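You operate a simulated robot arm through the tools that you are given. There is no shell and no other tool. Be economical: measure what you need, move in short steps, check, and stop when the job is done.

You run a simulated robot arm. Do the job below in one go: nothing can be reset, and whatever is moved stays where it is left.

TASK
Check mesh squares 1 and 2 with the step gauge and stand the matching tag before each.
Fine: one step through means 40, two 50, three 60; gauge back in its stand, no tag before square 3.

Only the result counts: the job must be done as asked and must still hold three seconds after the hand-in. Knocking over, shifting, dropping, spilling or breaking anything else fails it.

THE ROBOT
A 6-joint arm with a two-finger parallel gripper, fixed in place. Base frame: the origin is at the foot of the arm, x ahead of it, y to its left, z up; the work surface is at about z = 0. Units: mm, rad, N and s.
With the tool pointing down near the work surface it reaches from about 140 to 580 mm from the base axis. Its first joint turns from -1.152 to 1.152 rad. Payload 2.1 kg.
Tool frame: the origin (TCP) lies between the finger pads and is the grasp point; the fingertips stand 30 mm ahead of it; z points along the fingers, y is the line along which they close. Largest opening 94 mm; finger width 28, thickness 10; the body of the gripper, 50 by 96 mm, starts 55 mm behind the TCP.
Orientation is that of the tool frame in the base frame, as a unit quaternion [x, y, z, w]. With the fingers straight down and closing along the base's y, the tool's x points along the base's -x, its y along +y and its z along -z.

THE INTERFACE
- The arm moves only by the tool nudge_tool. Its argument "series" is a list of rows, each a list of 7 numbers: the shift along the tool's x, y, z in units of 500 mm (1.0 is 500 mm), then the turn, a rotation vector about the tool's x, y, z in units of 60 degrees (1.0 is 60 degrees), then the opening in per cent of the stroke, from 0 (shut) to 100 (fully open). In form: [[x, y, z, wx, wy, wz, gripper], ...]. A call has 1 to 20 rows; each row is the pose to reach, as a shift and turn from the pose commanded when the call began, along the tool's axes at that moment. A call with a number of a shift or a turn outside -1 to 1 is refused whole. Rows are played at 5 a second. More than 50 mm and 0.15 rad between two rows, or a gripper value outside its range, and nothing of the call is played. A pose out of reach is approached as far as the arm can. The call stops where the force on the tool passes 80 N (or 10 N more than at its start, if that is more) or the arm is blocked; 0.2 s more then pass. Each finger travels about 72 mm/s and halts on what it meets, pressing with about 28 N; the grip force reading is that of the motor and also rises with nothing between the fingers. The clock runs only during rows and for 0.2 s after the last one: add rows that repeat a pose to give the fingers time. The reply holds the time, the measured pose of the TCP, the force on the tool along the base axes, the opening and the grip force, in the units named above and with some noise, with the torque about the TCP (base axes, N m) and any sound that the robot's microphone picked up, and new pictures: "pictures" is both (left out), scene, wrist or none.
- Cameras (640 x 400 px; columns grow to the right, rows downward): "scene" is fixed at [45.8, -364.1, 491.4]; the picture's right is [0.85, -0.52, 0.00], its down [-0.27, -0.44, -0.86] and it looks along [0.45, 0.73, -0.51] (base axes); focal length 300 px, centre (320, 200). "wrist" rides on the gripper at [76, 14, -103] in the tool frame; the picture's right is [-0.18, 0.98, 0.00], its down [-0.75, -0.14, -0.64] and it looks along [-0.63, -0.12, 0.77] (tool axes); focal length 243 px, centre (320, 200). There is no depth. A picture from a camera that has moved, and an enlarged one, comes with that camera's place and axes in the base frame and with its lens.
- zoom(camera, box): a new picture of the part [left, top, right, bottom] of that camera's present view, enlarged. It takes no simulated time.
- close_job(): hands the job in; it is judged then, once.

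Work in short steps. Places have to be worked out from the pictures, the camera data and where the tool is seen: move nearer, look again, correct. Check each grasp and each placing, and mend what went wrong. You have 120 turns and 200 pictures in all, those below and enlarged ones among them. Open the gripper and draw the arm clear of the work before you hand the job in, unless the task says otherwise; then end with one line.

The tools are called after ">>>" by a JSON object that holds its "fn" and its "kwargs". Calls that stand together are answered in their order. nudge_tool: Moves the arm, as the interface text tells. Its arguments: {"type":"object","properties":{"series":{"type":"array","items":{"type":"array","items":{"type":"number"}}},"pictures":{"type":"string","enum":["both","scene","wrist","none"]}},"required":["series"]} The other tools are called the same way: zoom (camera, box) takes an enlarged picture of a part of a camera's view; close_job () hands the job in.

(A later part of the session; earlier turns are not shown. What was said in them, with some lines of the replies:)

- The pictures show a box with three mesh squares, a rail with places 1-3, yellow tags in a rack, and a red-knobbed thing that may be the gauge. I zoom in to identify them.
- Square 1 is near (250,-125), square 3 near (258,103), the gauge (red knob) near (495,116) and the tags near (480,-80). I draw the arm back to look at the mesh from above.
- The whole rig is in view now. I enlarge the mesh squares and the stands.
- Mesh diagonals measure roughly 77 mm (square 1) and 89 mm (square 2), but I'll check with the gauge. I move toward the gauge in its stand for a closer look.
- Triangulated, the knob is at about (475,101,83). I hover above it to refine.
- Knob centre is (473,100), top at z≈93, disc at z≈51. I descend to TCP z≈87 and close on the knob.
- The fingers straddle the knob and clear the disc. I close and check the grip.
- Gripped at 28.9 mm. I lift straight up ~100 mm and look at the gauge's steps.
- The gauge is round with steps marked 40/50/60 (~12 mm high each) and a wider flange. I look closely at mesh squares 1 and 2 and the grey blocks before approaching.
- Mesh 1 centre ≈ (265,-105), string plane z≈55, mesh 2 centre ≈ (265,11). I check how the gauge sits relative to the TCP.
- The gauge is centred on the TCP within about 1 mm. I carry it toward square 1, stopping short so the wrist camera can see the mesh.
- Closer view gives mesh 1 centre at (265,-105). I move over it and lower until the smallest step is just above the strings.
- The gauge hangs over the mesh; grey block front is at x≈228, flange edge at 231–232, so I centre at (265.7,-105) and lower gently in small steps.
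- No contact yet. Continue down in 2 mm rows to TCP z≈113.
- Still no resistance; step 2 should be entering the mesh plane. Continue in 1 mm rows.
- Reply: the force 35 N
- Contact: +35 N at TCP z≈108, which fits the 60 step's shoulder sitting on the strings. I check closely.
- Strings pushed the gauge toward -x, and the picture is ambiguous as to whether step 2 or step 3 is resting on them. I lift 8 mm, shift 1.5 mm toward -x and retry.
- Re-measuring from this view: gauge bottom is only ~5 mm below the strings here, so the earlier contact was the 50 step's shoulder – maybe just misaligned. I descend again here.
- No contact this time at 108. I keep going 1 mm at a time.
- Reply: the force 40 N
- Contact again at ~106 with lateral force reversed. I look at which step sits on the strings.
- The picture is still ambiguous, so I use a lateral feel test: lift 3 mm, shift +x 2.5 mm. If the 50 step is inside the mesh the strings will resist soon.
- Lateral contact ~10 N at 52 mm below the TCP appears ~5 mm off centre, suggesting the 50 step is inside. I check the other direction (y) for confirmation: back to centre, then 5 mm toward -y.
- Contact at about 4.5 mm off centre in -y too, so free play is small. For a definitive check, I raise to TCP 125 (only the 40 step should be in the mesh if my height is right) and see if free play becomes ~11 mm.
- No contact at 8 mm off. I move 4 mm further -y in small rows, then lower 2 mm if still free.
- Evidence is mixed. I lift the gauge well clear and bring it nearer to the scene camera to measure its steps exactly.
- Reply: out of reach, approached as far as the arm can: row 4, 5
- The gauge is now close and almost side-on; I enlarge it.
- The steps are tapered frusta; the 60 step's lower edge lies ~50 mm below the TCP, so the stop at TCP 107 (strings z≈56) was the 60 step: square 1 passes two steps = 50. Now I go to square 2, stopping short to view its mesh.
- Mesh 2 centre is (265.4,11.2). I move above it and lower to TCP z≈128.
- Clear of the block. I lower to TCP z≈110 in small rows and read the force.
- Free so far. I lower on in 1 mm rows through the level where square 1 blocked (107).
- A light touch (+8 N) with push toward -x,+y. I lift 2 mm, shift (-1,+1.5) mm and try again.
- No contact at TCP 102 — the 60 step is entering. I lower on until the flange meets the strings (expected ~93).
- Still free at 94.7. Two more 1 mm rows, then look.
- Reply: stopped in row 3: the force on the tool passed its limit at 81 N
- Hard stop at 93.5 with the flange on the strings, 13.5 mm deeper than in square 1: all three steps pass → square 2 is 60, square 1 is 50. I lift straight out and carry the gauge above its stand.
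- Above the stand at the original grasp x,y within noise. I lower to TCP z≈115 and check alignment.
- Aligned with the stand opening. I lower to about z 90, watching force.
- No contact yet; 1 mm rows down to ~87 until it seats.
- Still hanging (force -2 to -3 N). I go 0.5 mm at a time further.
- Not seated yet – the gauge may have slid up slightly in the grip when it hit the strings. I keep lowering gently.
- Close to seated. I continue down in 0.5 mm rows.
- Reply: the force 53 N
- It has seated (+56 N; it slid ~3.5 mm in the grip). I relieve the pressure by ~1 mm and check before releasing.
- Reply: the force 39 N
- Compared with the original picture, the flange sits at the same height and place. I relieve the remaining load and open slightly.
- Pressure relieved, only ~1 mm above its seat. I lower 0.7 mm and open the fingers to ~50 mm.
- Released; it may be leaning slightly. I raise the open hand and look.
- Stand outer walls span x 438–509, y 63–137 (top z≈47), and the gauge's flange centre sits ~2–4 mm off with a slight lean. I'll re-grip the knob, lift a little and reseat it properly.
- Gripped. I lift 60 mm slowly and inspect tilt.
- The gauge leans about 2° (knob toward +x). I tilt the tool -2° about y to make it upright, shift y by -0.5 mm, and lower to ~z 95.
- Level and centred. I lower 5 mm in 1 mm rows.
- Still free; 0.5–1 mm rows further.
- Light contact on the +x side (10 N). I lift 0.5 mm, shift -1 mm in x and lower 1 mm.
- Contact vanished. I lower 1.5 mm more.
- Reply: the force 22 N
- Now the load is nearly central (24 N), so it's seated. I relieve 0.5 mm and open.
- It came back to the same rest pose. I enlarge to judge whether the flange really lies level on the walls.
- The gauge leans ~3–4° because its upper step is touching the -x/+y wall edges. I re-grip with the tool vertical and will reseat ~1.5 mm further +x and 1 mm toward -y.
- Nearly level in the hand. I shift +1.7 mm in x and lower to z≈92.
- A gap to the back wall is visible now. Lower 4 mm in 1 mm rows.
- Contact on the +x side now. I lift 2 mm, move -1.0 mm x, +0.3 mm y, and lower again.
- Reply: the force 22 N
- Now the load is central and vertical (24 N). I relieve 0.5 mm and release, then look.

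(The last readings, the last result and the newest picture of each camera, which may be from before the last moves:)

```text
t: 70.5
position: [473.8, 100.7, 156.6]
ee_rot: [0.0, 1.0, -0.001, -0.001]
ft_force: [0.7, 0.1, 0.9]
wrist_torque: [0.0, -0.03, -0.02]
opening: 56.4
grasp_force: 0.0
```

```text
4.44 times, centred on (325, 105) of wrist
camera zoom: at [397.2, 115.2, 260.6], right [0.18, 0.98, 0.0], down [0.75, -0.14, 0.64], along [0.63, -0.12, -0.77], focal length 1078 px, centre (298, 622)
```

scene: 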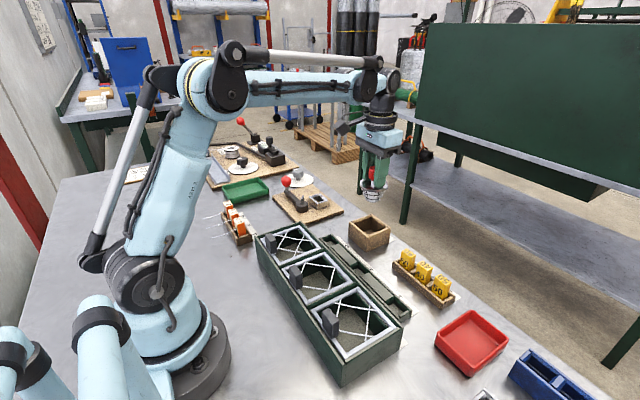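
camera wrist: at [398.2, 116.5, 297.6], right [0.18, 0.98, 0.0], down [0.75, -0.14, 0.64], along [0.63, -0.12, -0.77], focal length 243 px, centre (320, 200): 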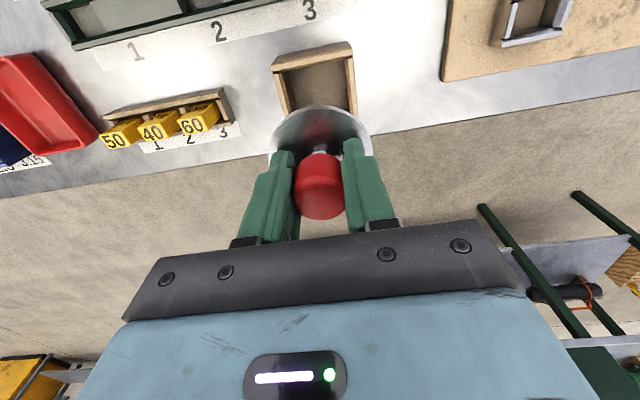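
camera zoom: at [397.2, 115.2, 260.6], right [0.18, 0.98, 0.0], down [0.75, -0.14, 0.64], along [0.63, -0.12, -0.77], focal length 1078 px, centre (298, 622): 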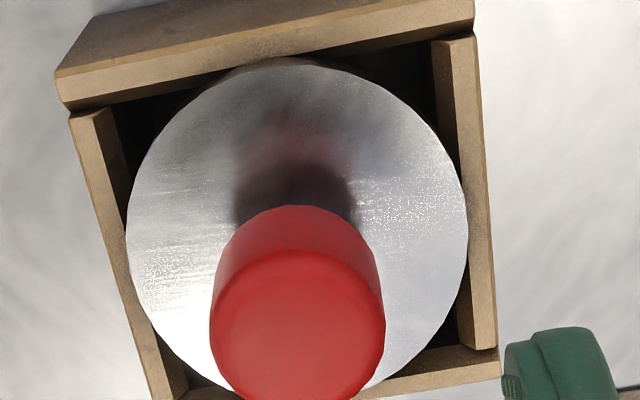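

The gauge now sits level and centred in its stand. Next, the tags: I move to view the tag rack and the rail.

>>> {"fn": "nudge_tool", "kwargs": {"series": [[0, 0, -0.08, 0, 0, 0, 60], [0.05, -0.08, -0.08, 0, 0, 0, 60], [0.1, -0.16, -0.08, 0, 0, 0, 60], [0.14, -0.24, -0.08, 0, 0, 0, 60], [0.16, -0.32, -0.08, 0, 0, 0, 60], [0.16, -0.32, -0.08, 0, 0, 0, 60]], "pictures": "wrist"}}

>>> {"fn": "zoom", "kwargs": {"camera": "wrist", "box": [200, 0, 420, 200]}}

>>> {"fn": "zoom", "kwargs": {"camera": "scene", "box": [385, 240, 465, 320]}}

```text
t: 72.0
position: [392.9, -60.5, 196.8]
ee_rot: [0.0, 1.0, -0.001, -0.001]
ft_force: [-0.7, 0.9, 0.8]
wrist_torque: [0.01, 0.01, 0.0]
opening: 56.3
grasp_force: 0.0
camera wrist: at [316.1, -45.4, 299.8], right [0.18, 0.98, 0.0], down [0.75, -0.14, 0.64], along [0.63, -0.12, -0.77], focal length 243 px, centre (320, 200)
```

wrist: 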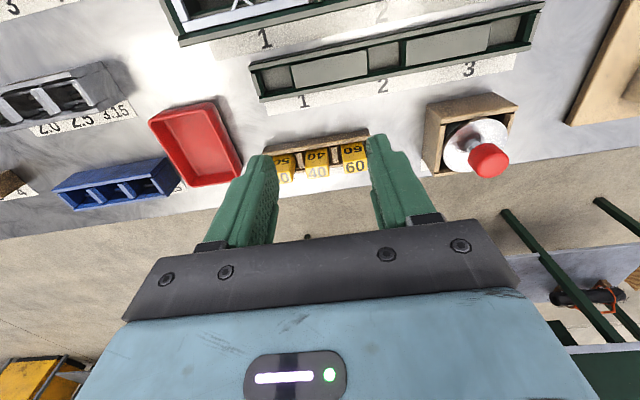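

```text
2.00 times, centred on (310, 100) of wrist
camera zoom: at [316.1, -45.4, 299.8], right [0.18, 0.98, 0.0], down [0.75, -0.14, 0.64], along [0.63, -0.12, -0.77], focal length 485 px, centre (340, 400)
```

zoom: 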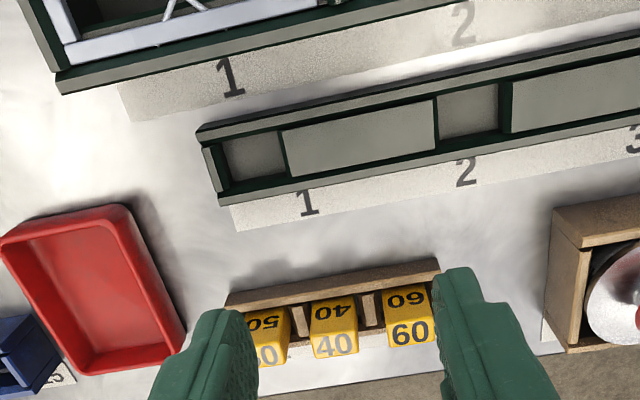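

```text
5.00 times, centred on (425, 280) of scene
camera zoom: at [45.8, -364.1, 491.4], right [0.85, -0.52, 0.0], down [-0.27, -0.44, -0.86], along [0.45, 0.73, -0.51], focal length 1500 px, centre (-205, -200)
```

zoom: 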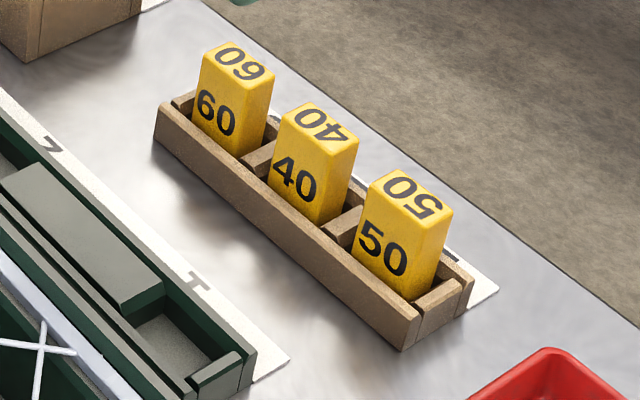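

Pocket 1 centre ≈ (375,-105), pocket 2 ≈ (374,10.5), aligned with the squares. Tag tops at z≈55: 60 near (473,-34), 40 near (474,-79), 50 near (473,-124). I hover near the 50 tag and look closer.

>>> {"fn": "nudge_tool", "kwargs": {"series": [[-0.04, -0.06, 0, 0, 0, 0, 60], [-0.1, -0.1, 0.02, 0, 0, 0, 60], [-0.12, -0.13, 0.06, 0, 0, 0, 60], [-0.12, -0.13, 0.06, 0, 0, 0, 60]], "pictures": "wrist"}}

>>> {"fn": "zoom", "kwargs": {"camera": "wrist", "box": [260, 70, 420, 190]}}

>>> {"fn": "zoom", "kwargs": {"camera": "scene", "box": [420, 265, 470, 315]}}

```text
t: 73.0
position: [454.0, -126.0, 166.1]
ee_rot: [0.0, 1.0, 0.0, -0.001]
ft_force: [1.0, -0.5, 0.1]
wrist_torque: [-0.01, 0.01, 0.01]
opening: 56.4
grasp_force: 0.0
camera wrist: at [377.3, -110.2, 270.0], right [0.18, 0.98, 0.0], down [0.75, -0.14, 0.64], along [0.63, -0.12, -0.77], focal length 243 px, centre (320, 200)
```

wrist: 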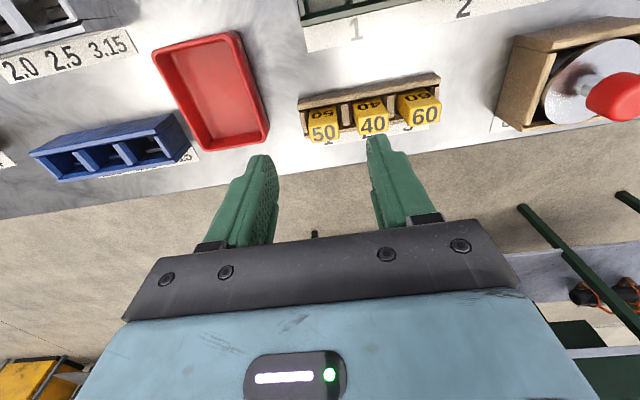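

```text
3.33 times, centred on (340, 130) of wrist
camera zoom: at [377.3, -110.2, 270.0], right [0.18, 0.98, 0.0], down [0.75, -0.14, 0.64], along [0.63, -0.12, -0.77], focal length 809 px, centre (253, 433)
```

zoom: 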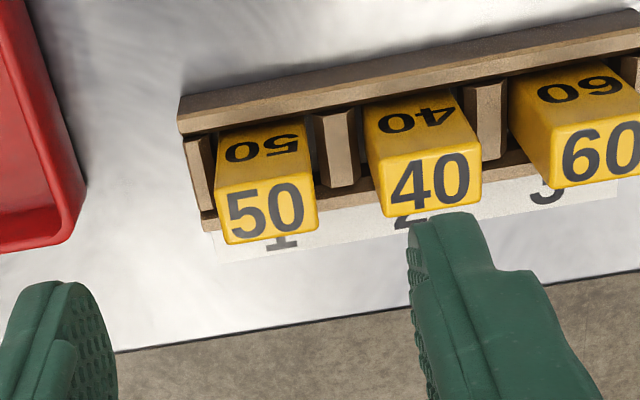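

```text
8.00 times, centred on (445, 290) of scene
camera zoom: at [45.8, -364.1, 491.4], right [0.85, -0.52, 0.0], down [-0.27, -0.44, -0.86], along [0.45, 0.73, -0.51], focal length 2400 px, centre (-680, -520)
```

zoom: 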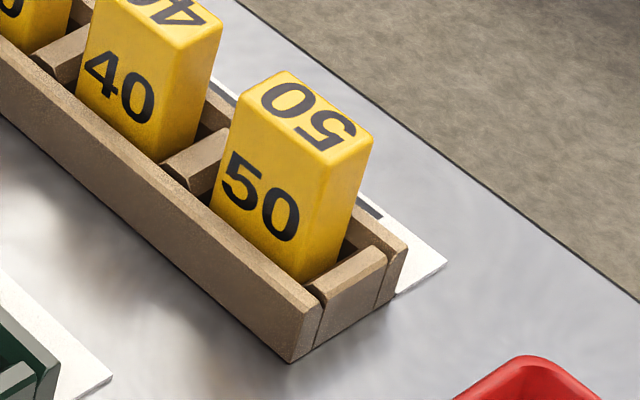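

Tag 50: top centre ≈ (474,-125), ~28 wide in y, 17 in x; 17 mm gap to tag 40. I set the opening to ~36 mm and descend partway.

>>> {"fn": "nudge_tool", "kwargs": {"series": [[-0.0404, 0.0024, 0.04, 0, 0, 0, 38], [-0.0404, 0.0024, 0.1, 0, 0, 0, 38], [-0.0404, 0.0024, 0.13, 0, 0, 0, 38], [-0.0404, 0.0024, 0.13, 0, 0, 0, 38]], "pictures": "none"}}

>>> {"fn": "zoom", "kwargs": {"camera": "wrist", "box": [250, 70, 390, 200]}}

>>> {"fn": "zoom", "kwargs": {"camera": "scene", "box": [400, 230, 480, 310]}}

```text
t: 74.0
position: [473.8, -123.4, 101.4]
ee_rot: [0.0, 1.0, 0.0, -0.001]
ft_force: [0.1, 0.0, 0.3]
wrist_torque: [0.02, -0.05, -0.04]
opening: 35.8
grasp_force: 0.0
```

```text
3.08 times, centred on (320, 135) of wrist
camera zoom: at [397.0, -108.4, 205.1], right [0.18, 0.98, 0.0], down [0.75, -0.14, 0.64], along [0.63, -0.12, -0.77], focal length 746 px, centre (320, 400)
```

zoom: 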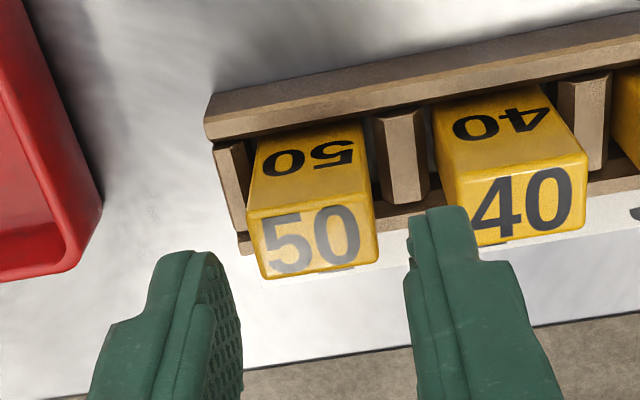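

```text
5.00 times, centred on (440, 270) of scene
camera zoom: at [45.8, -364.1, 491.4], right [0.85, -0.52, 0.0], down [-0.27, -0.44, -0.86], along [0.45, 0.73, -0.51], focal length 1500 px, centre (-280, -150)
```

zoom: 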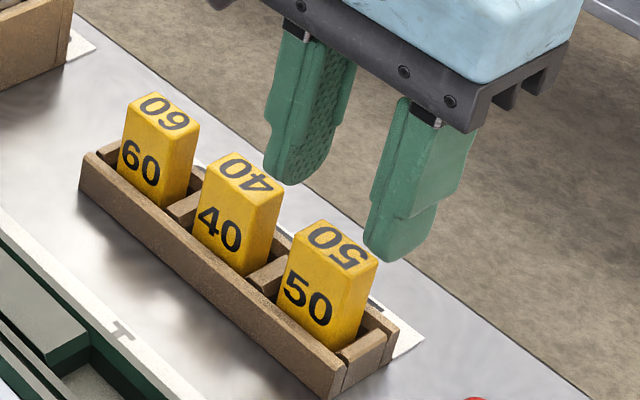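

Centre confirmed at (473.4,-124.4). I descend to TCP z≈58 straddling tag 50.

>>> {"fn": "nudge_tool", "kwargs": {"series": [[0, -0.001, 0.03, 0, 0, 0, 38], [0, -0.001, 0.06, 0, 0, 0, 38], [0, -0.001, 0.086, 0, 0, 0, 38], [0, -0.001, 0.086, 0, 0, 0, 38]], "pictures": "none"}}

>>> {"fn": "zoom", "kwargs": {"camera": "wrist", "box": [250, 70, 390, 200]}}

>>> {"fn": "zoom", "kwargs": {"camera": "scene", "box": [400, 240, 470, 310]}}

```text
t: 75.0
position: [474.3, -124.0, 59.3]
ee_rot: [-0.001, 1.0, 0.0, -0.001]
ft_force: [0.0, 0.4, -0.1]
wrist_torque: [0.01, 0.0, 0.02]
opening: 35.7
grasp_force: 0.1
```

```text
3.08 times, centred on (320, 135) of wrist
camera zoom: at [397.1, -109.3, 162.2], right [0.18, 0.98, 0.0], down [0.75, -0.14, 0.64], along [0.63, -0.12, -0.77], focal length 746 px, centre (320, 400)
```

zoom: 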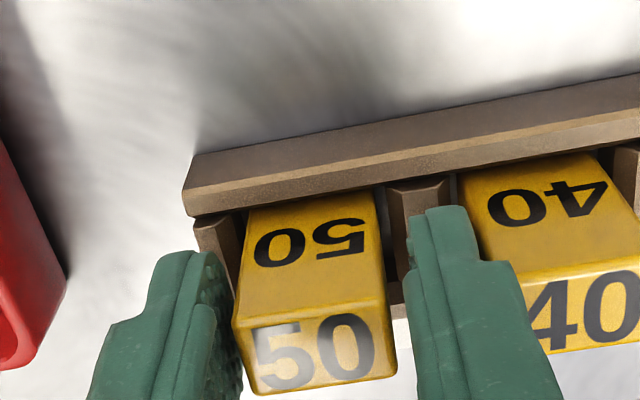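

```text
5.71 times, centred on (435, 275) of scene
camera zoom: at [45.8, -364.1, 491.4], right [0.85, -0.52, 0.0], down [-0.27, -0.44, -0.86], along [0.45, 0.73, -0.51], focal length 1714 px, centre (-337, -229)
```

zoom: 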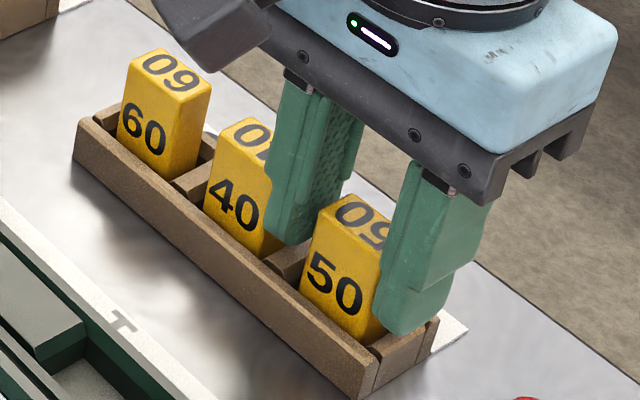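

Fingers straddle tag 50 without touching 40. I close and lift.

>>> {"fn": "nudge_tool", "kwargs": {"series": [[0, 0, 0, 0, 0, 0, 30], [0, 0, 0, 0, 0, 0, 20], [0, 0, 0, 0, 0, 0, 20], [0, 0, -0.01, 0, 0, 0, 20], [0, 0, -0.05, 0, 0, 0, 20], [0, 0, -0.12, 0, 0, 0, 20], [0, 0, -0.18, 0, 0, 0, 20], [0, 0, -0.18, 0, 0, 0, 20]], "pictures": "wrist"}}

>>> {"fn": "zoom", "kwargs": {"camera": "scene", "box": [390, 190, 490, 310]}}

```text
t: 76.8
position: [472.3, -123.3, 148.8]
ee_rot: [0.0, 1.0, 0.0, -0.002]
ft_force: [0.5, -0.2, 0.3]
wrist_torque: [0.02, 0.0, 0.01]
opening: 26.2
grasp_force: 27.9
camera wrist: at [397.9, -109.4, 252.3], right [0.18, 0.98, 0.0], down [0.75, -0.14, 0.64], along [0.63, -0.12, -0.77], focal length 243 px, centre (320, 200)
```

wrist: 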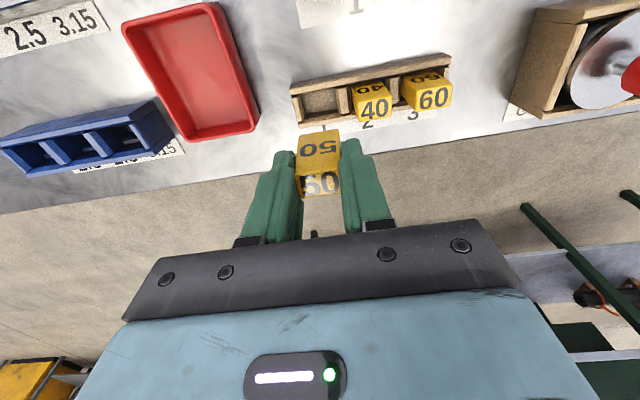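

```text
3.33 times, centred on (440, 250) of scene
camera zoom: at [45.8, -364.1, 491.4], right [0.85, -0.52, 0.0], down [-0.27, -0.44, -0.86], along [0.45, 0.73, -0.51], focal length 1000 px, centre (-80, 33)
```

zoom: 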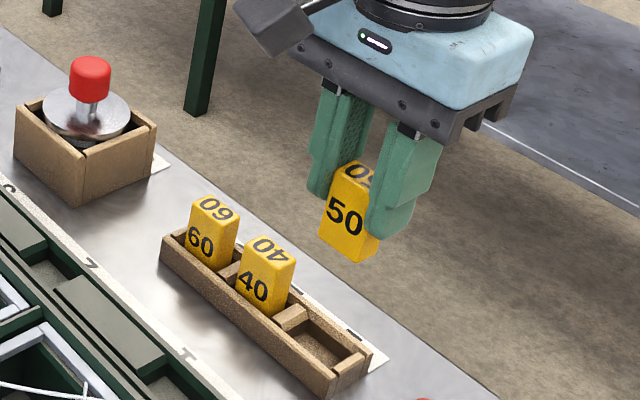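

Tag 50 held (26 mm). I carry it above pocket 1 at (375,-105).

>>> {"fn": "nudge_tool", "kwargs": {"series": [[0.05, 0.01, 0, 0, 0, 0, 20], [0.1, 0.02, 0, 0, 0, 0, 20], [0.15, 0.03, 0, 0, 0, 0, 20], [0.195, 0.037, 0, 0, 0, 0, 20], [0.195, 0.037, 0, 0, 0, 0, 20]], "pictures": "none"}}

>>> {"fn": "zoom", "kwargs": {"camera": "wrist", "box": [240, 50, 400, 200]}}

>>> {"fn": "zoom", "kwargs": {"camera": "scene", "box": [350, 230, 430, 320]}}

```text
t: 78.0
position: [375.3, -106.5, 148.5]
ee_rot: [0.0, 1.0, 0.0, 0.0]
ft_force: [0.7, 0.2, -0.8]
wrist_torque: [-0.01, 0.03, 0.02]
opening: 26.9
grasp_force: 27.7
```

```text
2.67 times, centred on (320, 125) of wrist
camera zoom: at [299.5, -91.1, 252.1], right [0.18, 0.98, 0.0], down [0.75, -0.14, 0.64], along [0.63, -0.12, -0.77], focal length 647 px, centre (320, 400)
```

zoom: 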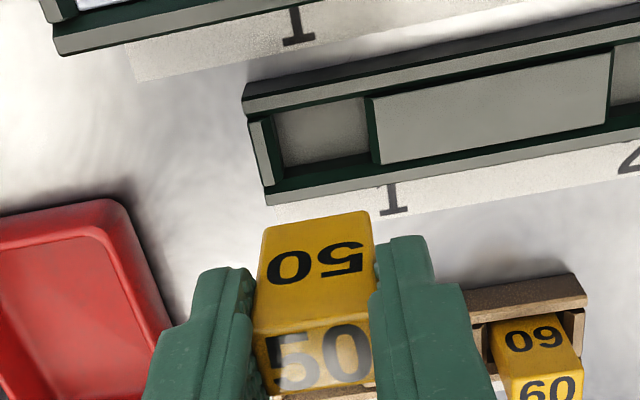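

```text
4.44 times, centred on (390, 275) of scene
camera zoom: at [45.8, -364.1, 491.4], right [0.85, -0.52, 0.0], down [-0.27, -0.44, -0.86], along [0.45, 0.73, -0.51], focal length 1333 px, centre (9, -133)
```

zoom: 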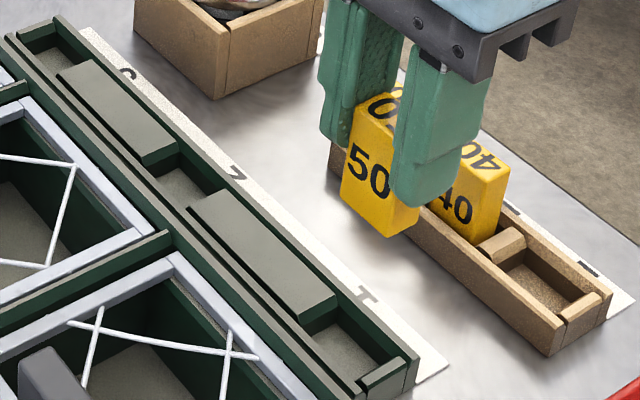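

Pocket 1 spans y -122..-88, x ~363–387, centre ≈ (375.3,-105.2), rail top z≈16. I lower to z≈85 and check.

>>> {"fn": "nudge_tool", "kwargs": {"series": [[0, 0.001, 0.05, 0, 0, 0, 20], [0, 0.001, 0.1, 0, 0, 0, 20], [0, 0.001, 0.13, 0, 0, 0, 20], [0, 0.001, 0.13, 0, 0, 0, 20]], "pictures": "none"}}

>>> {"fn": "zoom", "kwargs": {"camera": "wrist", "box": [240, 50, 400, 200]}}

>>> {"fn": "zoom", "kwargs": {"camera": "scene", "box": [360, 250, 430, 320]}}

```text
t: 79.0
position: [374.8, -105.3, 84.7]
ee_rot: [0.001, 1.0, 0.0, -0.001]
ft_force: [0.2, 0.4, 0.0]
wrist_torque: [-0.01, -0.02, 0.01]
opening: 26.8
grasp_force: 28.0
```

```text
2.67 times, centred on (320, 125) of wrist
camera zoom: at [299.0, -90.1, 187.3], right [0.18, 0.98, 0.0], down [0.75, -0.14, 0.64], along [0.63, -0.12, -0.77], focal length 647 px, centre (320, 400)
```

zoom: 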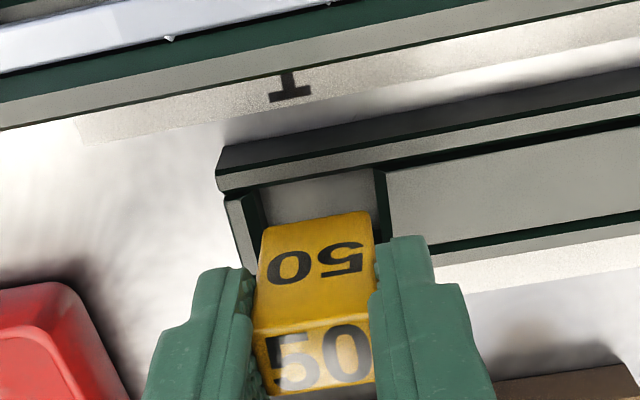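

```text
5.71 times, centred on (395, 285) of scene
camera zoom: at [45.8, -364.1, 491.4], right [0.85, -0.52, 0.0], down [-0.27, -0.44, -0.86], along [0.45, 0.73, -0.51], focal length 1714 px, centre (-109, -286)
```

zoom: 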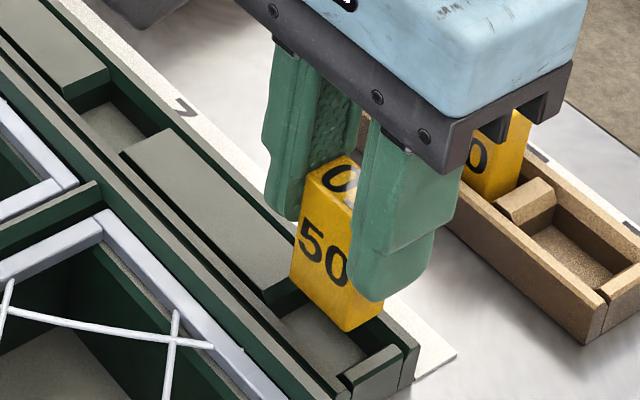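

Aligned over the pocket. I lower to ~66, then check force.

>>> {"fn": "nudge_tool", "kwargs": {"series": [[0, 0, 0.012, 0, 0, 0, 20], [0, 0, 0.022, 0, 0, 0, 20], [0, 0, 0.03, 0, 0, 0, 20], [0, 0, 0.038, 0, 0, 0, 20], [0, 0, 0.038, 0, 0, 0, 20]], "pictures": "none"}}

>>> {"fn": "zoom", "kwargs": {"camera": "scene", "box": [360, 250, 430, 320]}}

>>> {"fn": "zoom", "kwargs": {"camera": "wrist", "box": [240, 50, 400, 200]}}

```text
t: 80.2
position: [375.7, -104.8, 64.2]
ee_rot: [0.0, 1.0, 0.0, -0.001]
ft_force: [-0.4, 0.4, -1.1]
wrist_torque: [0.04, 0.01, -0.01]
opening: 26.4
grasp_force: 28.4
```

```text
5.71 times, centred on (395, 285) of scene
camera zoom: at [45.8, -364.1, 491.4], right [0.85, -0.52, 0.0], down [-0.27, -0.44, -0.86], along [0.45, 0.73, -0.51], focal length 1714 px, centre (-109, -286)
```

zoom: 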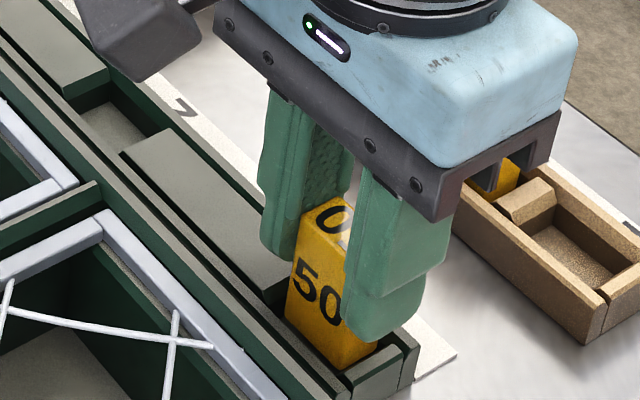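

```text
2.67 times, centred on (320, 125) of wrist
camera zoom: at [299.4, -90.5, 168.5], right [0.18, 0.98, 0.0], down [0.75, -0.14, 0.64], along [0.63, -0.12, -0.77], focal length 647 px, centre (320, 400)
```

zoom: 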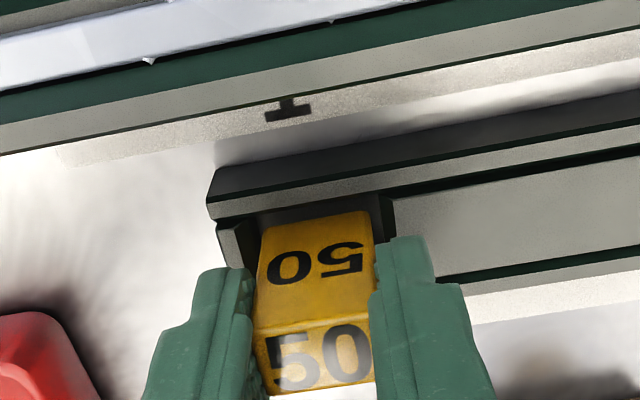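

It's entering the pocket freely. I lower in 1 mm rows toward the floor.

>>> {"fn": "nudge_tool", "kwargs": {"series": [[0, 0, 0.002, 0, 0, 0, 20], [0, 0, 0.004, 0, 0, 0, 20], [0, 0, 0.006, 0, 0, 0, 20], [0, 0, 0.008, 0, 0, 0, 20], [0, 0, 0.01, 0, 0, 0, 20], [0, 0, 0.01, 0, 0, 0, 20]], "pictures": "none"}}

```text
t: 81.5
position: [375.4, -105.2, 60.2]
ee_rot: [0.0, 1.0, 0.0, 0.0]
ft_force: [-0.3, 0.7, -0.7]
wrist_torque: [-0.01, 0.01, 0.03]
opening: 26.6
grasp_force: 28.0
```

No contact yet at 60; two more mm.

>>> {"fn": "nudge_tool", "kwargs": {"series": [[0, 0, 0.001, 0, 0, 0, 20], [0, 0, 0.002, 0, 0, 0, 20], [0, 0, 0.003, 0, 0, 0, 20], [0, 0, 0.004, 0, 0, 0, 20], [0, 0, 0.004, 0, 0, 0, 20]], "pictures": "none"}}

```text
t: 82.8
position: [376.1, -104.5, 58.9]
ee_rot: [0.0, 1.0, -0.001, -0.002]
ft_force: [-4.5, 3.0, 28.1]
wrist_torque: [0.09, 0.09, 0.0]
opening: 26.6
grasp_force: 28.3
```

Seated at z≈59 (28 N), matching the rack height. I relieve 0.5 mm, open, and rise.

>>> {"fn": "nudge_tool", "kwargs": {"series": [[0, 0, -0.001, 0, 0, 0, 20], [0, 0, -0.001, 0, 0, 0, 20], [0, 0, -0.001, 0, 0, 0, 32], [0, 0, -0.001, 0, 0, 0, 38], [0, 0, -0.001, 0, 0, 0, 38], [0, 0, -0.03, 0, 0, 0, 38], [0, 0, -0.08, 0, 0, 0, 38], [0, 0, -0.16, 0, 0, 0, 38], [0, 0, -0.2, 0, 0, 0, 38], [0, 0, -0.2, 0, 0, 0, 38]], "pictures": "wrist"}}

>>> {"fn": "zoom", "kwargs": {"camera": "scene", "box": [340, 230, 470, 320]}}

```text
t: 85.0
position: [375.2, -105.9, 159.5]
ee_rot: [0.0, 1.0, 0.0, -0.001]
ft_force: [0.1, 0.8, 0.5]
wrist_torque: [0.0, 0.04, 0.02]
opening: 35.6
grasp_force: 0.1
camera wrist: at [299.1, -90.8, 262.1], right [0.18, 0.98, 0.0], down [0.75, -0.14, 0.64], along [0.63, -0.12, -0.77], focal length 243 px, centre (320, 200)
```

wrist: 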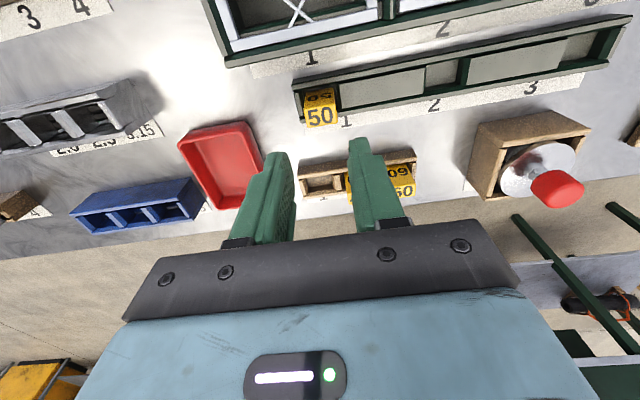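

```text
4.44 times, centred on (405, 275) of scene
camera zoom: at [45.8, -364.1, 491.4], right [0.85, -0.52, 0.0], down [-0.27, -0.44, -0.86], along [0.45, 0.73, -0.51], focal length 1333 px, centre (-58, -133)
```

zoom: 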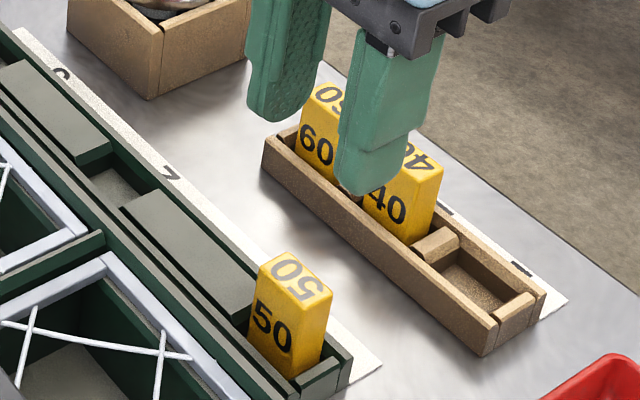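

Tag 50 stands in pocket 1. Now I go above tag 60 near (473,-34.5).

>>> {"fn": "nudge_tool", "kwargs": {"series": [[-0.06, 0.045, 0, 0, 0, 0, 38], [-0.12, 0.09, 0, 0, 0, 0, 38], [-0.196, 0.143, 0, 0, 0, 0, 38], [-0.196, 0.143, 0.06, 0, 0, 0, 38], [-0.196, 0.143, 0.116, 0, 0, 0, 38], [-0.196, 0.143, 0.116, 0, 0, 0, 38]], "pictures": "none"}}

>>> {"fn": "zoom", "kwargs": {"camera": "wrist", "box": [250, 70, 390, 200]}}

```text
t: 86.3
position: [473.0, -33.5, 100.6]
ee_rot: [0.0, 1.0, 0.0, -0.001]
ft_force: [0.0, 0.3, 1.2]
wrist_torque: [-0.01, 0.01, 0.03]
opening: 35.5
grasp_force: 0.1
```

```text
3.08 times, centred on (320, 135) of wrist
camera zoom: at [397.2, -18.5, 203.2], right [0.18, 0.98, 0.0], down [0.75, -0.14, 0.64], along [0.63, -0.12, -0.77], focal length 746 px, centre (320, 400)
```

zoom: 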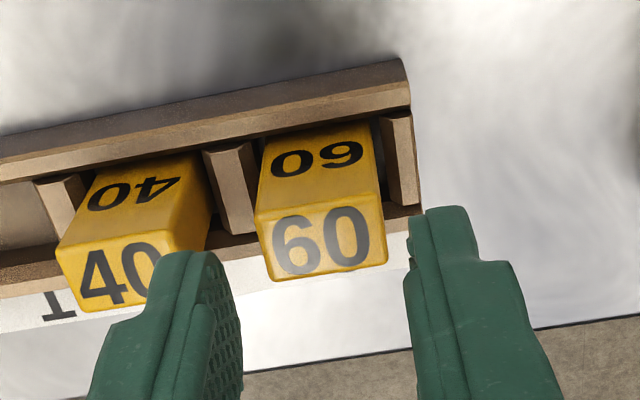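

Tag 60 centre ≈ (473.7,-32.7). I shift +0.8 mm y and descend to z≈59.

>>> {"fn": "nudge_tool", "kwargs": {"series": [[-0.001, 0.0016, 0.03, 0, 0, 0, 38], [-0.001, 0.0016, 0.06, 0, 0, 0, 38], [-0.001, 0.0016, 0.083, 0, 0, 0, 38], [-0.001, 0.0016, 0.083, 0, 0, 0, 38]], "pictures": "none"}}

>>> {"fn": "zoom", "kwargs": {"camera": "wrist", "box": [250, 70, 390, 200]}}

```text
t: 87.3
position: [473.6, -32.1, 58.1]
ee_rot: [0.0, 1.0, 0.0, -0.001]
ft_force: [0.0, -0.4, 0.1]
wrist_torque: [0.04, 0.0, -0.04]
opening: 35.8
grasp_force: 0.0
```

```text
3.08 times, centred on (320, 135) of wrist
camera zoom: at [397.5, -18.0, 161.4], right [0.18, 0.98, 0.0], down [0.75, -0.14, 0.64], along [0.63, -0.12, -0.77], focal length 746 px, centre (320, 400)
```

zoom: 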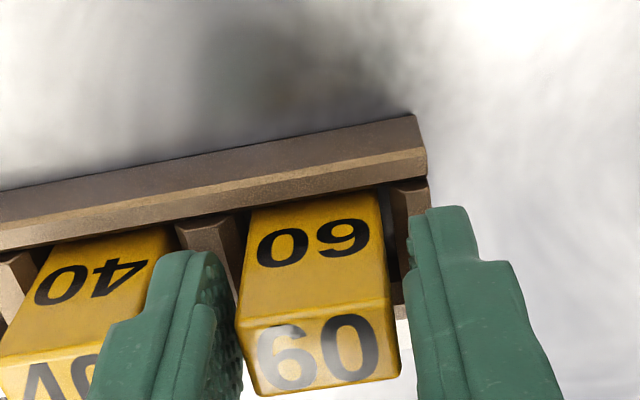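

Clear of tag 40. I close on tag 60, lift and carry above pocket 2 (375,10.5).

>>> {"fn": "nudge_tool", "kwargs": {"series": [[0, 0, 0, 0, 0, 0, 30], [0, 0, 0, 0, 0, 0, 20], [0, 0, 0, 0, 0, 0, 20], [0, 0, -0.01, 0, 0, 0, 20], [0, 0, -0.05, 0, 0, 0, 20], [0, 0, -0.12, 0, 0, 0, 20], [0, 0, -0.18, 0, 0, 0, 20], [0.06, 0.03, -0.18, 0, 0, 0, 20], [0.12, 0.06, -0.18, 0, 0, 0, 20], [0.196, 0.085, -0.18, 0, 0, 0, 20], [0.196, 0.085, -0.18, 0, 0, 0, 20]], "pictures": "none"}}

>>> {"fn": "zoom", "kwargs": {"camera": "wrist", "box": [240, 50, 400, 200]}}

>>> {"fn": "zoom", "kwargs": {"camera": "scene", "box": [330, 190, 450, 310]}}

```text
t: 89.8
position: [376.9, 9.8, 148.0]
ee_rot: [-0.001, 1.0, 0.0, 0.0]
ft_force: [0.7, -0.8, 0.0]
wrist_torque: [0.03, 0.01, -0.04]
opening: 26.9
grasp_force: 28.4
```

```text
2.67 times, centred on (320, 125) of wrist
camera zoom: at [299.7, 25.6, 251.3], right [0.18, 0.98, 0.0], down [0.75, -0.14, 0.64], along [0.63, -0.12, -0.77], focal length 647 px, centre (320, 400)
```

zoom: 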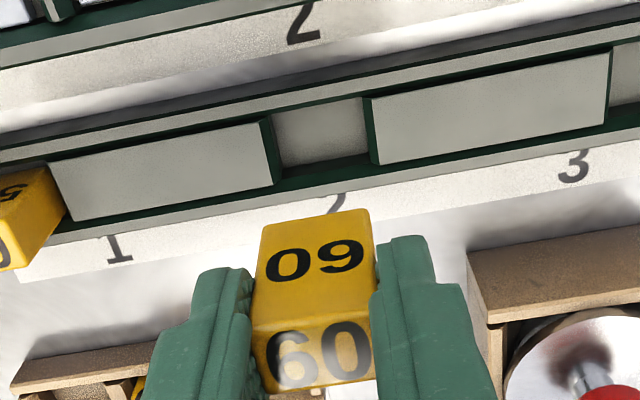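

```text
3.33 times, centred on (390, 250) of scene
camera zoom: at [45.8, -364.1, 491.4], right [0.85, -0.52, 0.0], down [-0.27, -0.44, -0.86], along [0.45, 0.73, -0.51], focal length 1000 px, centre (87, 33)
```

zoom: 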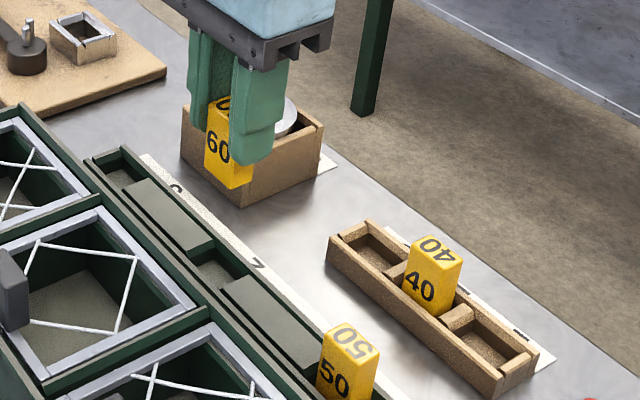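

Pocket 2 centre ≈ (375.4,11.5). I shift +1.5 mm y, -0.5 mm x and lower to ~84.

>>> {"fn": "nudge_tool", "kwargs": {"series": [[0.001, 0.003, 0.05, 0, 0, 0, 20], [0.001, 0.003, 0.1, 0, 0, 0, 20], [0.001, 0.003, 0.128, 0, 0, 0, 20], [0.001, 0.003, 0.128, 0, 0, 0, 20]], "pictures": "none"}}

>>> {"fn": "zoom", "kwargs": {"camera": "wrist", "box": [240, 50, 400, 200]}}

>>> {"fn": "zoom", "kwargs": {"camera": "scene", "box": [340, 220, 410, 290]}}

```text
t: 90.8
position: [375.0, 12.8, 85.3]
ee_rot: [-0.001, 1.0, 0.0, -0.001]
ft_force: [-0.2, 0.8, -0.1]
wrist_torque: [0.01, 0.0, -0.02]
opening: 27.0
grasp_force: 28.0
```

```text
2.67 times, centred on (320, 125) of wrist
camera zoom: at [299.7, 26.0, 187.5], right [0.18, 0.98, 0.0], down [0.75, -0.14, 0.64], along [0.63, -0.12, -0.77], focal length 647 px, centre (320, 400)
```

zoom: 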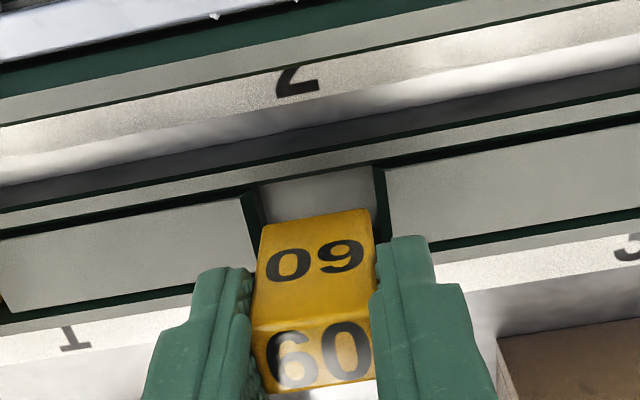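

```text
5.71 times, centred on (375, 255) of scene
camera zoom: at [45.8, -364.1, 491.4], right [0.85, -0.52, 0.0], down [-0.27, -0.44, -0.86], along [0.45, 0.73, -0.51], focal length 1714 px, centre (6, -114)
```

zoom: 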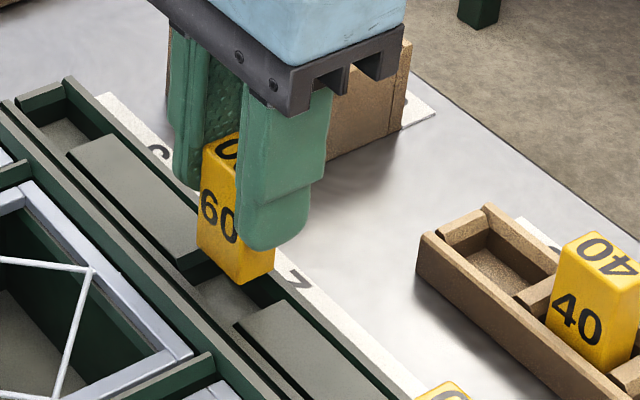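

Same alignment as with pocket 1. I lower to ~62.

>>> {"fn": "nudge_tool", "kwargs": {"series": [[0, 0, 0.012, 0, 0, 0, 20], [0, 0, 0.022, 0, 0, 0, 20], [0, 0, 0.03, 0, 0, 0, 20], [0, 0, 0.038, 0, 0, 0, 20], [0, 0, 0.043, 0, 0, 0, 20], [0, 0, 0.043, 0, 0, 0, 20]], "pictures": "none"}}

```text
t: 92.2
position: [376.1, 10.2, 62.3]
ee_rot: [-0.001, 1.0, 0.0, -0.001]
ft_force: [-0.1, -0.8, 0.1]
wrist_torque: [-0.02, 0.02, 0.0]
opening: 26.9
grasp_force: 27.9
```

Free. 0.5–1 mm rows to the floor.

>>> {"fn": "nudge_tool", "kwargs": {"series": [[0, 0, 0.002, 0, 0, 0, 20], [0, 0, 0.004, 0, 0, 0, 20], [0, 0, 0.005, 0, 0, 0, 20], [0, 0, 0.006, 0, 0, 0, 20], [0, 0, 0.006, 0, 0, 0, 20]], "pictures": "none"}}

```text
t: 93.3
position: [376.0, 10.8, 59.2]
ee_rot: [0.0, 1.0, 0.0, -0.001]
ft_force: [-0.3, 0.1, 0.0]
wrist_torque: [-0.02, 0.02, 0.0]
opening: 26.8
grasp_force: 27.9
```

>>> {"fn": "nudge_tool", "kwargs": {"series": [[0, 0, 0.001, 0, 0, 0, 20], [0, 0, 0.002, 0, 0, 0, 20], [0, 0, 0.003, 0, 0, 0, 20], [0, 0, 0.003, 0, 0, 0, 20]], "pictures": "none"}}

```text
t: 94.3
position: [375.6, 10.2, 58.2]
ee_rot: [0.0, 1.0, 0.0, -0.001]
ft_force: [0.4, -1.4, 3.4]
wrist_torque: [-0.02, 0.03, 0.02]
opening: 27.0
grasp_force: 28.3
```

Light contact – it's at the floor. I open, rise, and inspect.

>>> {"fn": "nudge_tool", "kwargs": {"series": [[0, 0, 0, 0, 0, 0, 32], [0, 0, 0, 0, 0, 0, 38], [0, 0, 0, 0, 0, 0, 38], [0, 0, -0.03, 0, 0, 0, 38], [0, 0, -0.08, 0, 0, 0, 38], [0, 0, -0.16, 0, 0, 0, 38], [0, 0, -0.24, 0, 0, 0, 38], [0.08, 0, -0.3, 0, 0, 0, 38], [0.16, 0, -0.34, 0, 0, 0, 38], [0.16, 0, -0.34, 0, 0, 0, 38]]}}

>>> {"fn": "zoom", "kwargs": {"camera": "scene", "box": [240, 190, 480, 350]}}

>>> {"fn": "zoom", "kwargs": {"camera": "wrist", "box": [200, 20, 440, 190]}}

```text
t: 96.5
position: [296.7, 12.8, 228.5]
ee_rot: [0.0, 1.0, -0.001, -0.001]
ft_force: [-0.8, -0.3, -0.6]
wrist_torque: [0.03, 0.0, 0.02]
opening: 35.8
grasp_force: 0.1
camera wrist: at [219.4, 26.9, 332.2], right [0.18, 0.98, 0.0], down [0.75, -0.14, 0.64], along [0.63, -0.12, -0.77], focal length 243 px, centre (320, 200)
```

scene: 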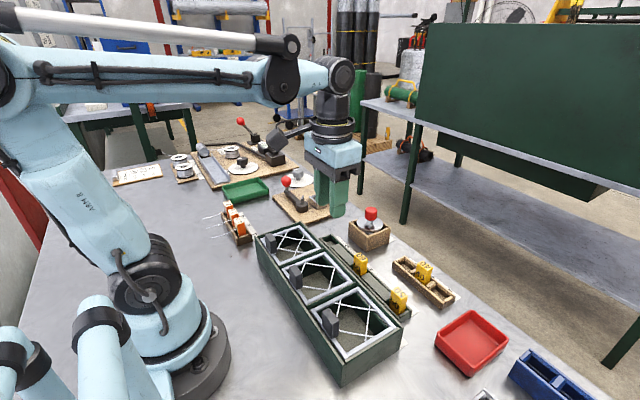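
wrist: 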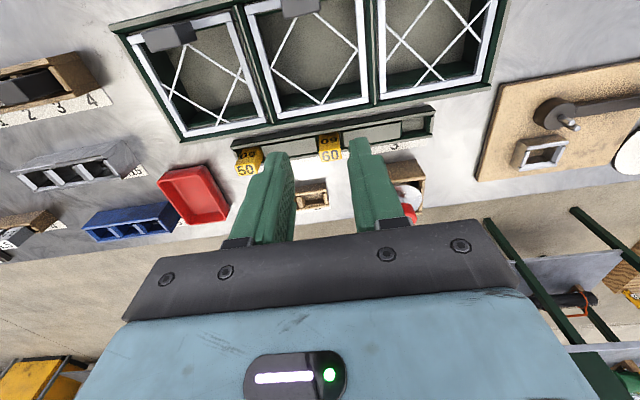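

```text
2.50 times, centred on (360, 270) of scene
camera zoom: at [45.8, -364.1, 491.4], right [0.85, -0.52, 0.0], down [-0.27, -0.44, -0.86], along [0.45, 0.73, -0.51], focal length 750 px, centre (220, 25)
```

zoom: 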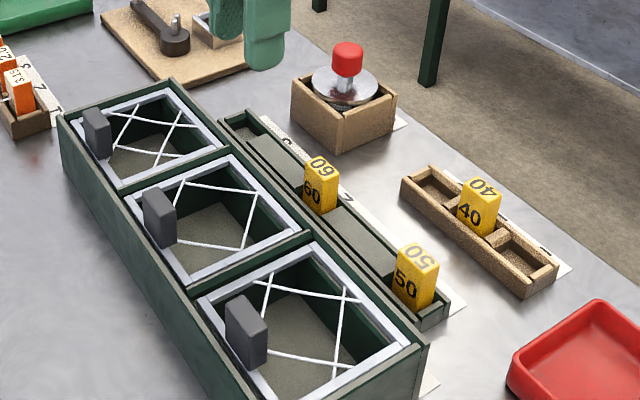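

```text
2.35 times, centred on (320, 105) of wrist
camera zoom: at [219.4, 26.9, 332.2], right [0.18, 0.98, 0.0], down [0.75, -0.14, 0.64], along [0.63, -0.12, -0.77], focal length 571 px, centre (320, 424)
```

zoom: 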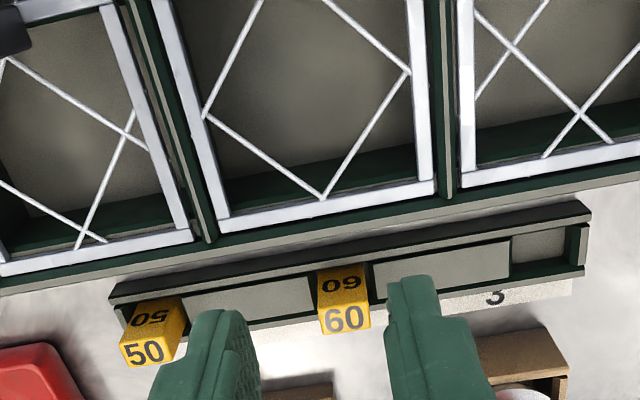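

Both tags stand upright in their pockets, the gauge sits in its stand, tag 40 is still in the rack and pocket 3 is empty. The arm is clear and the fingers are open, so I open them fully and hand in.

>>> {"fn": "nudge_tool", "kwargs": {"series": [[0, 0, -0.06, 0, 0, 0, 70], [0, 0, -0.1, 0, 0, 0, 100], [0, 0, -0.1, 0, 0, 0, 100]], "pictures": "none"}}

>>> {"fn": "close_job", "kwargs": {}}

```text
t: 97.3
position: [296.6, 10.0, 278.5]
ee_rot: [0.0, 1.0, 0.0, -0.001]
ft_force: [-0.7, -0.5, 0.5]
wrist_torque: [0.02, -0.01, -0.01]
opening: 94.2
grasp_force: 0.0
```

```text
The job is handed in.
```

Square 1 let two steps through, so tag 50 stands before it. Square 2 let all three through, so tag 60 stands before it. The gauge is back in its stand and there is no tag before square 3.
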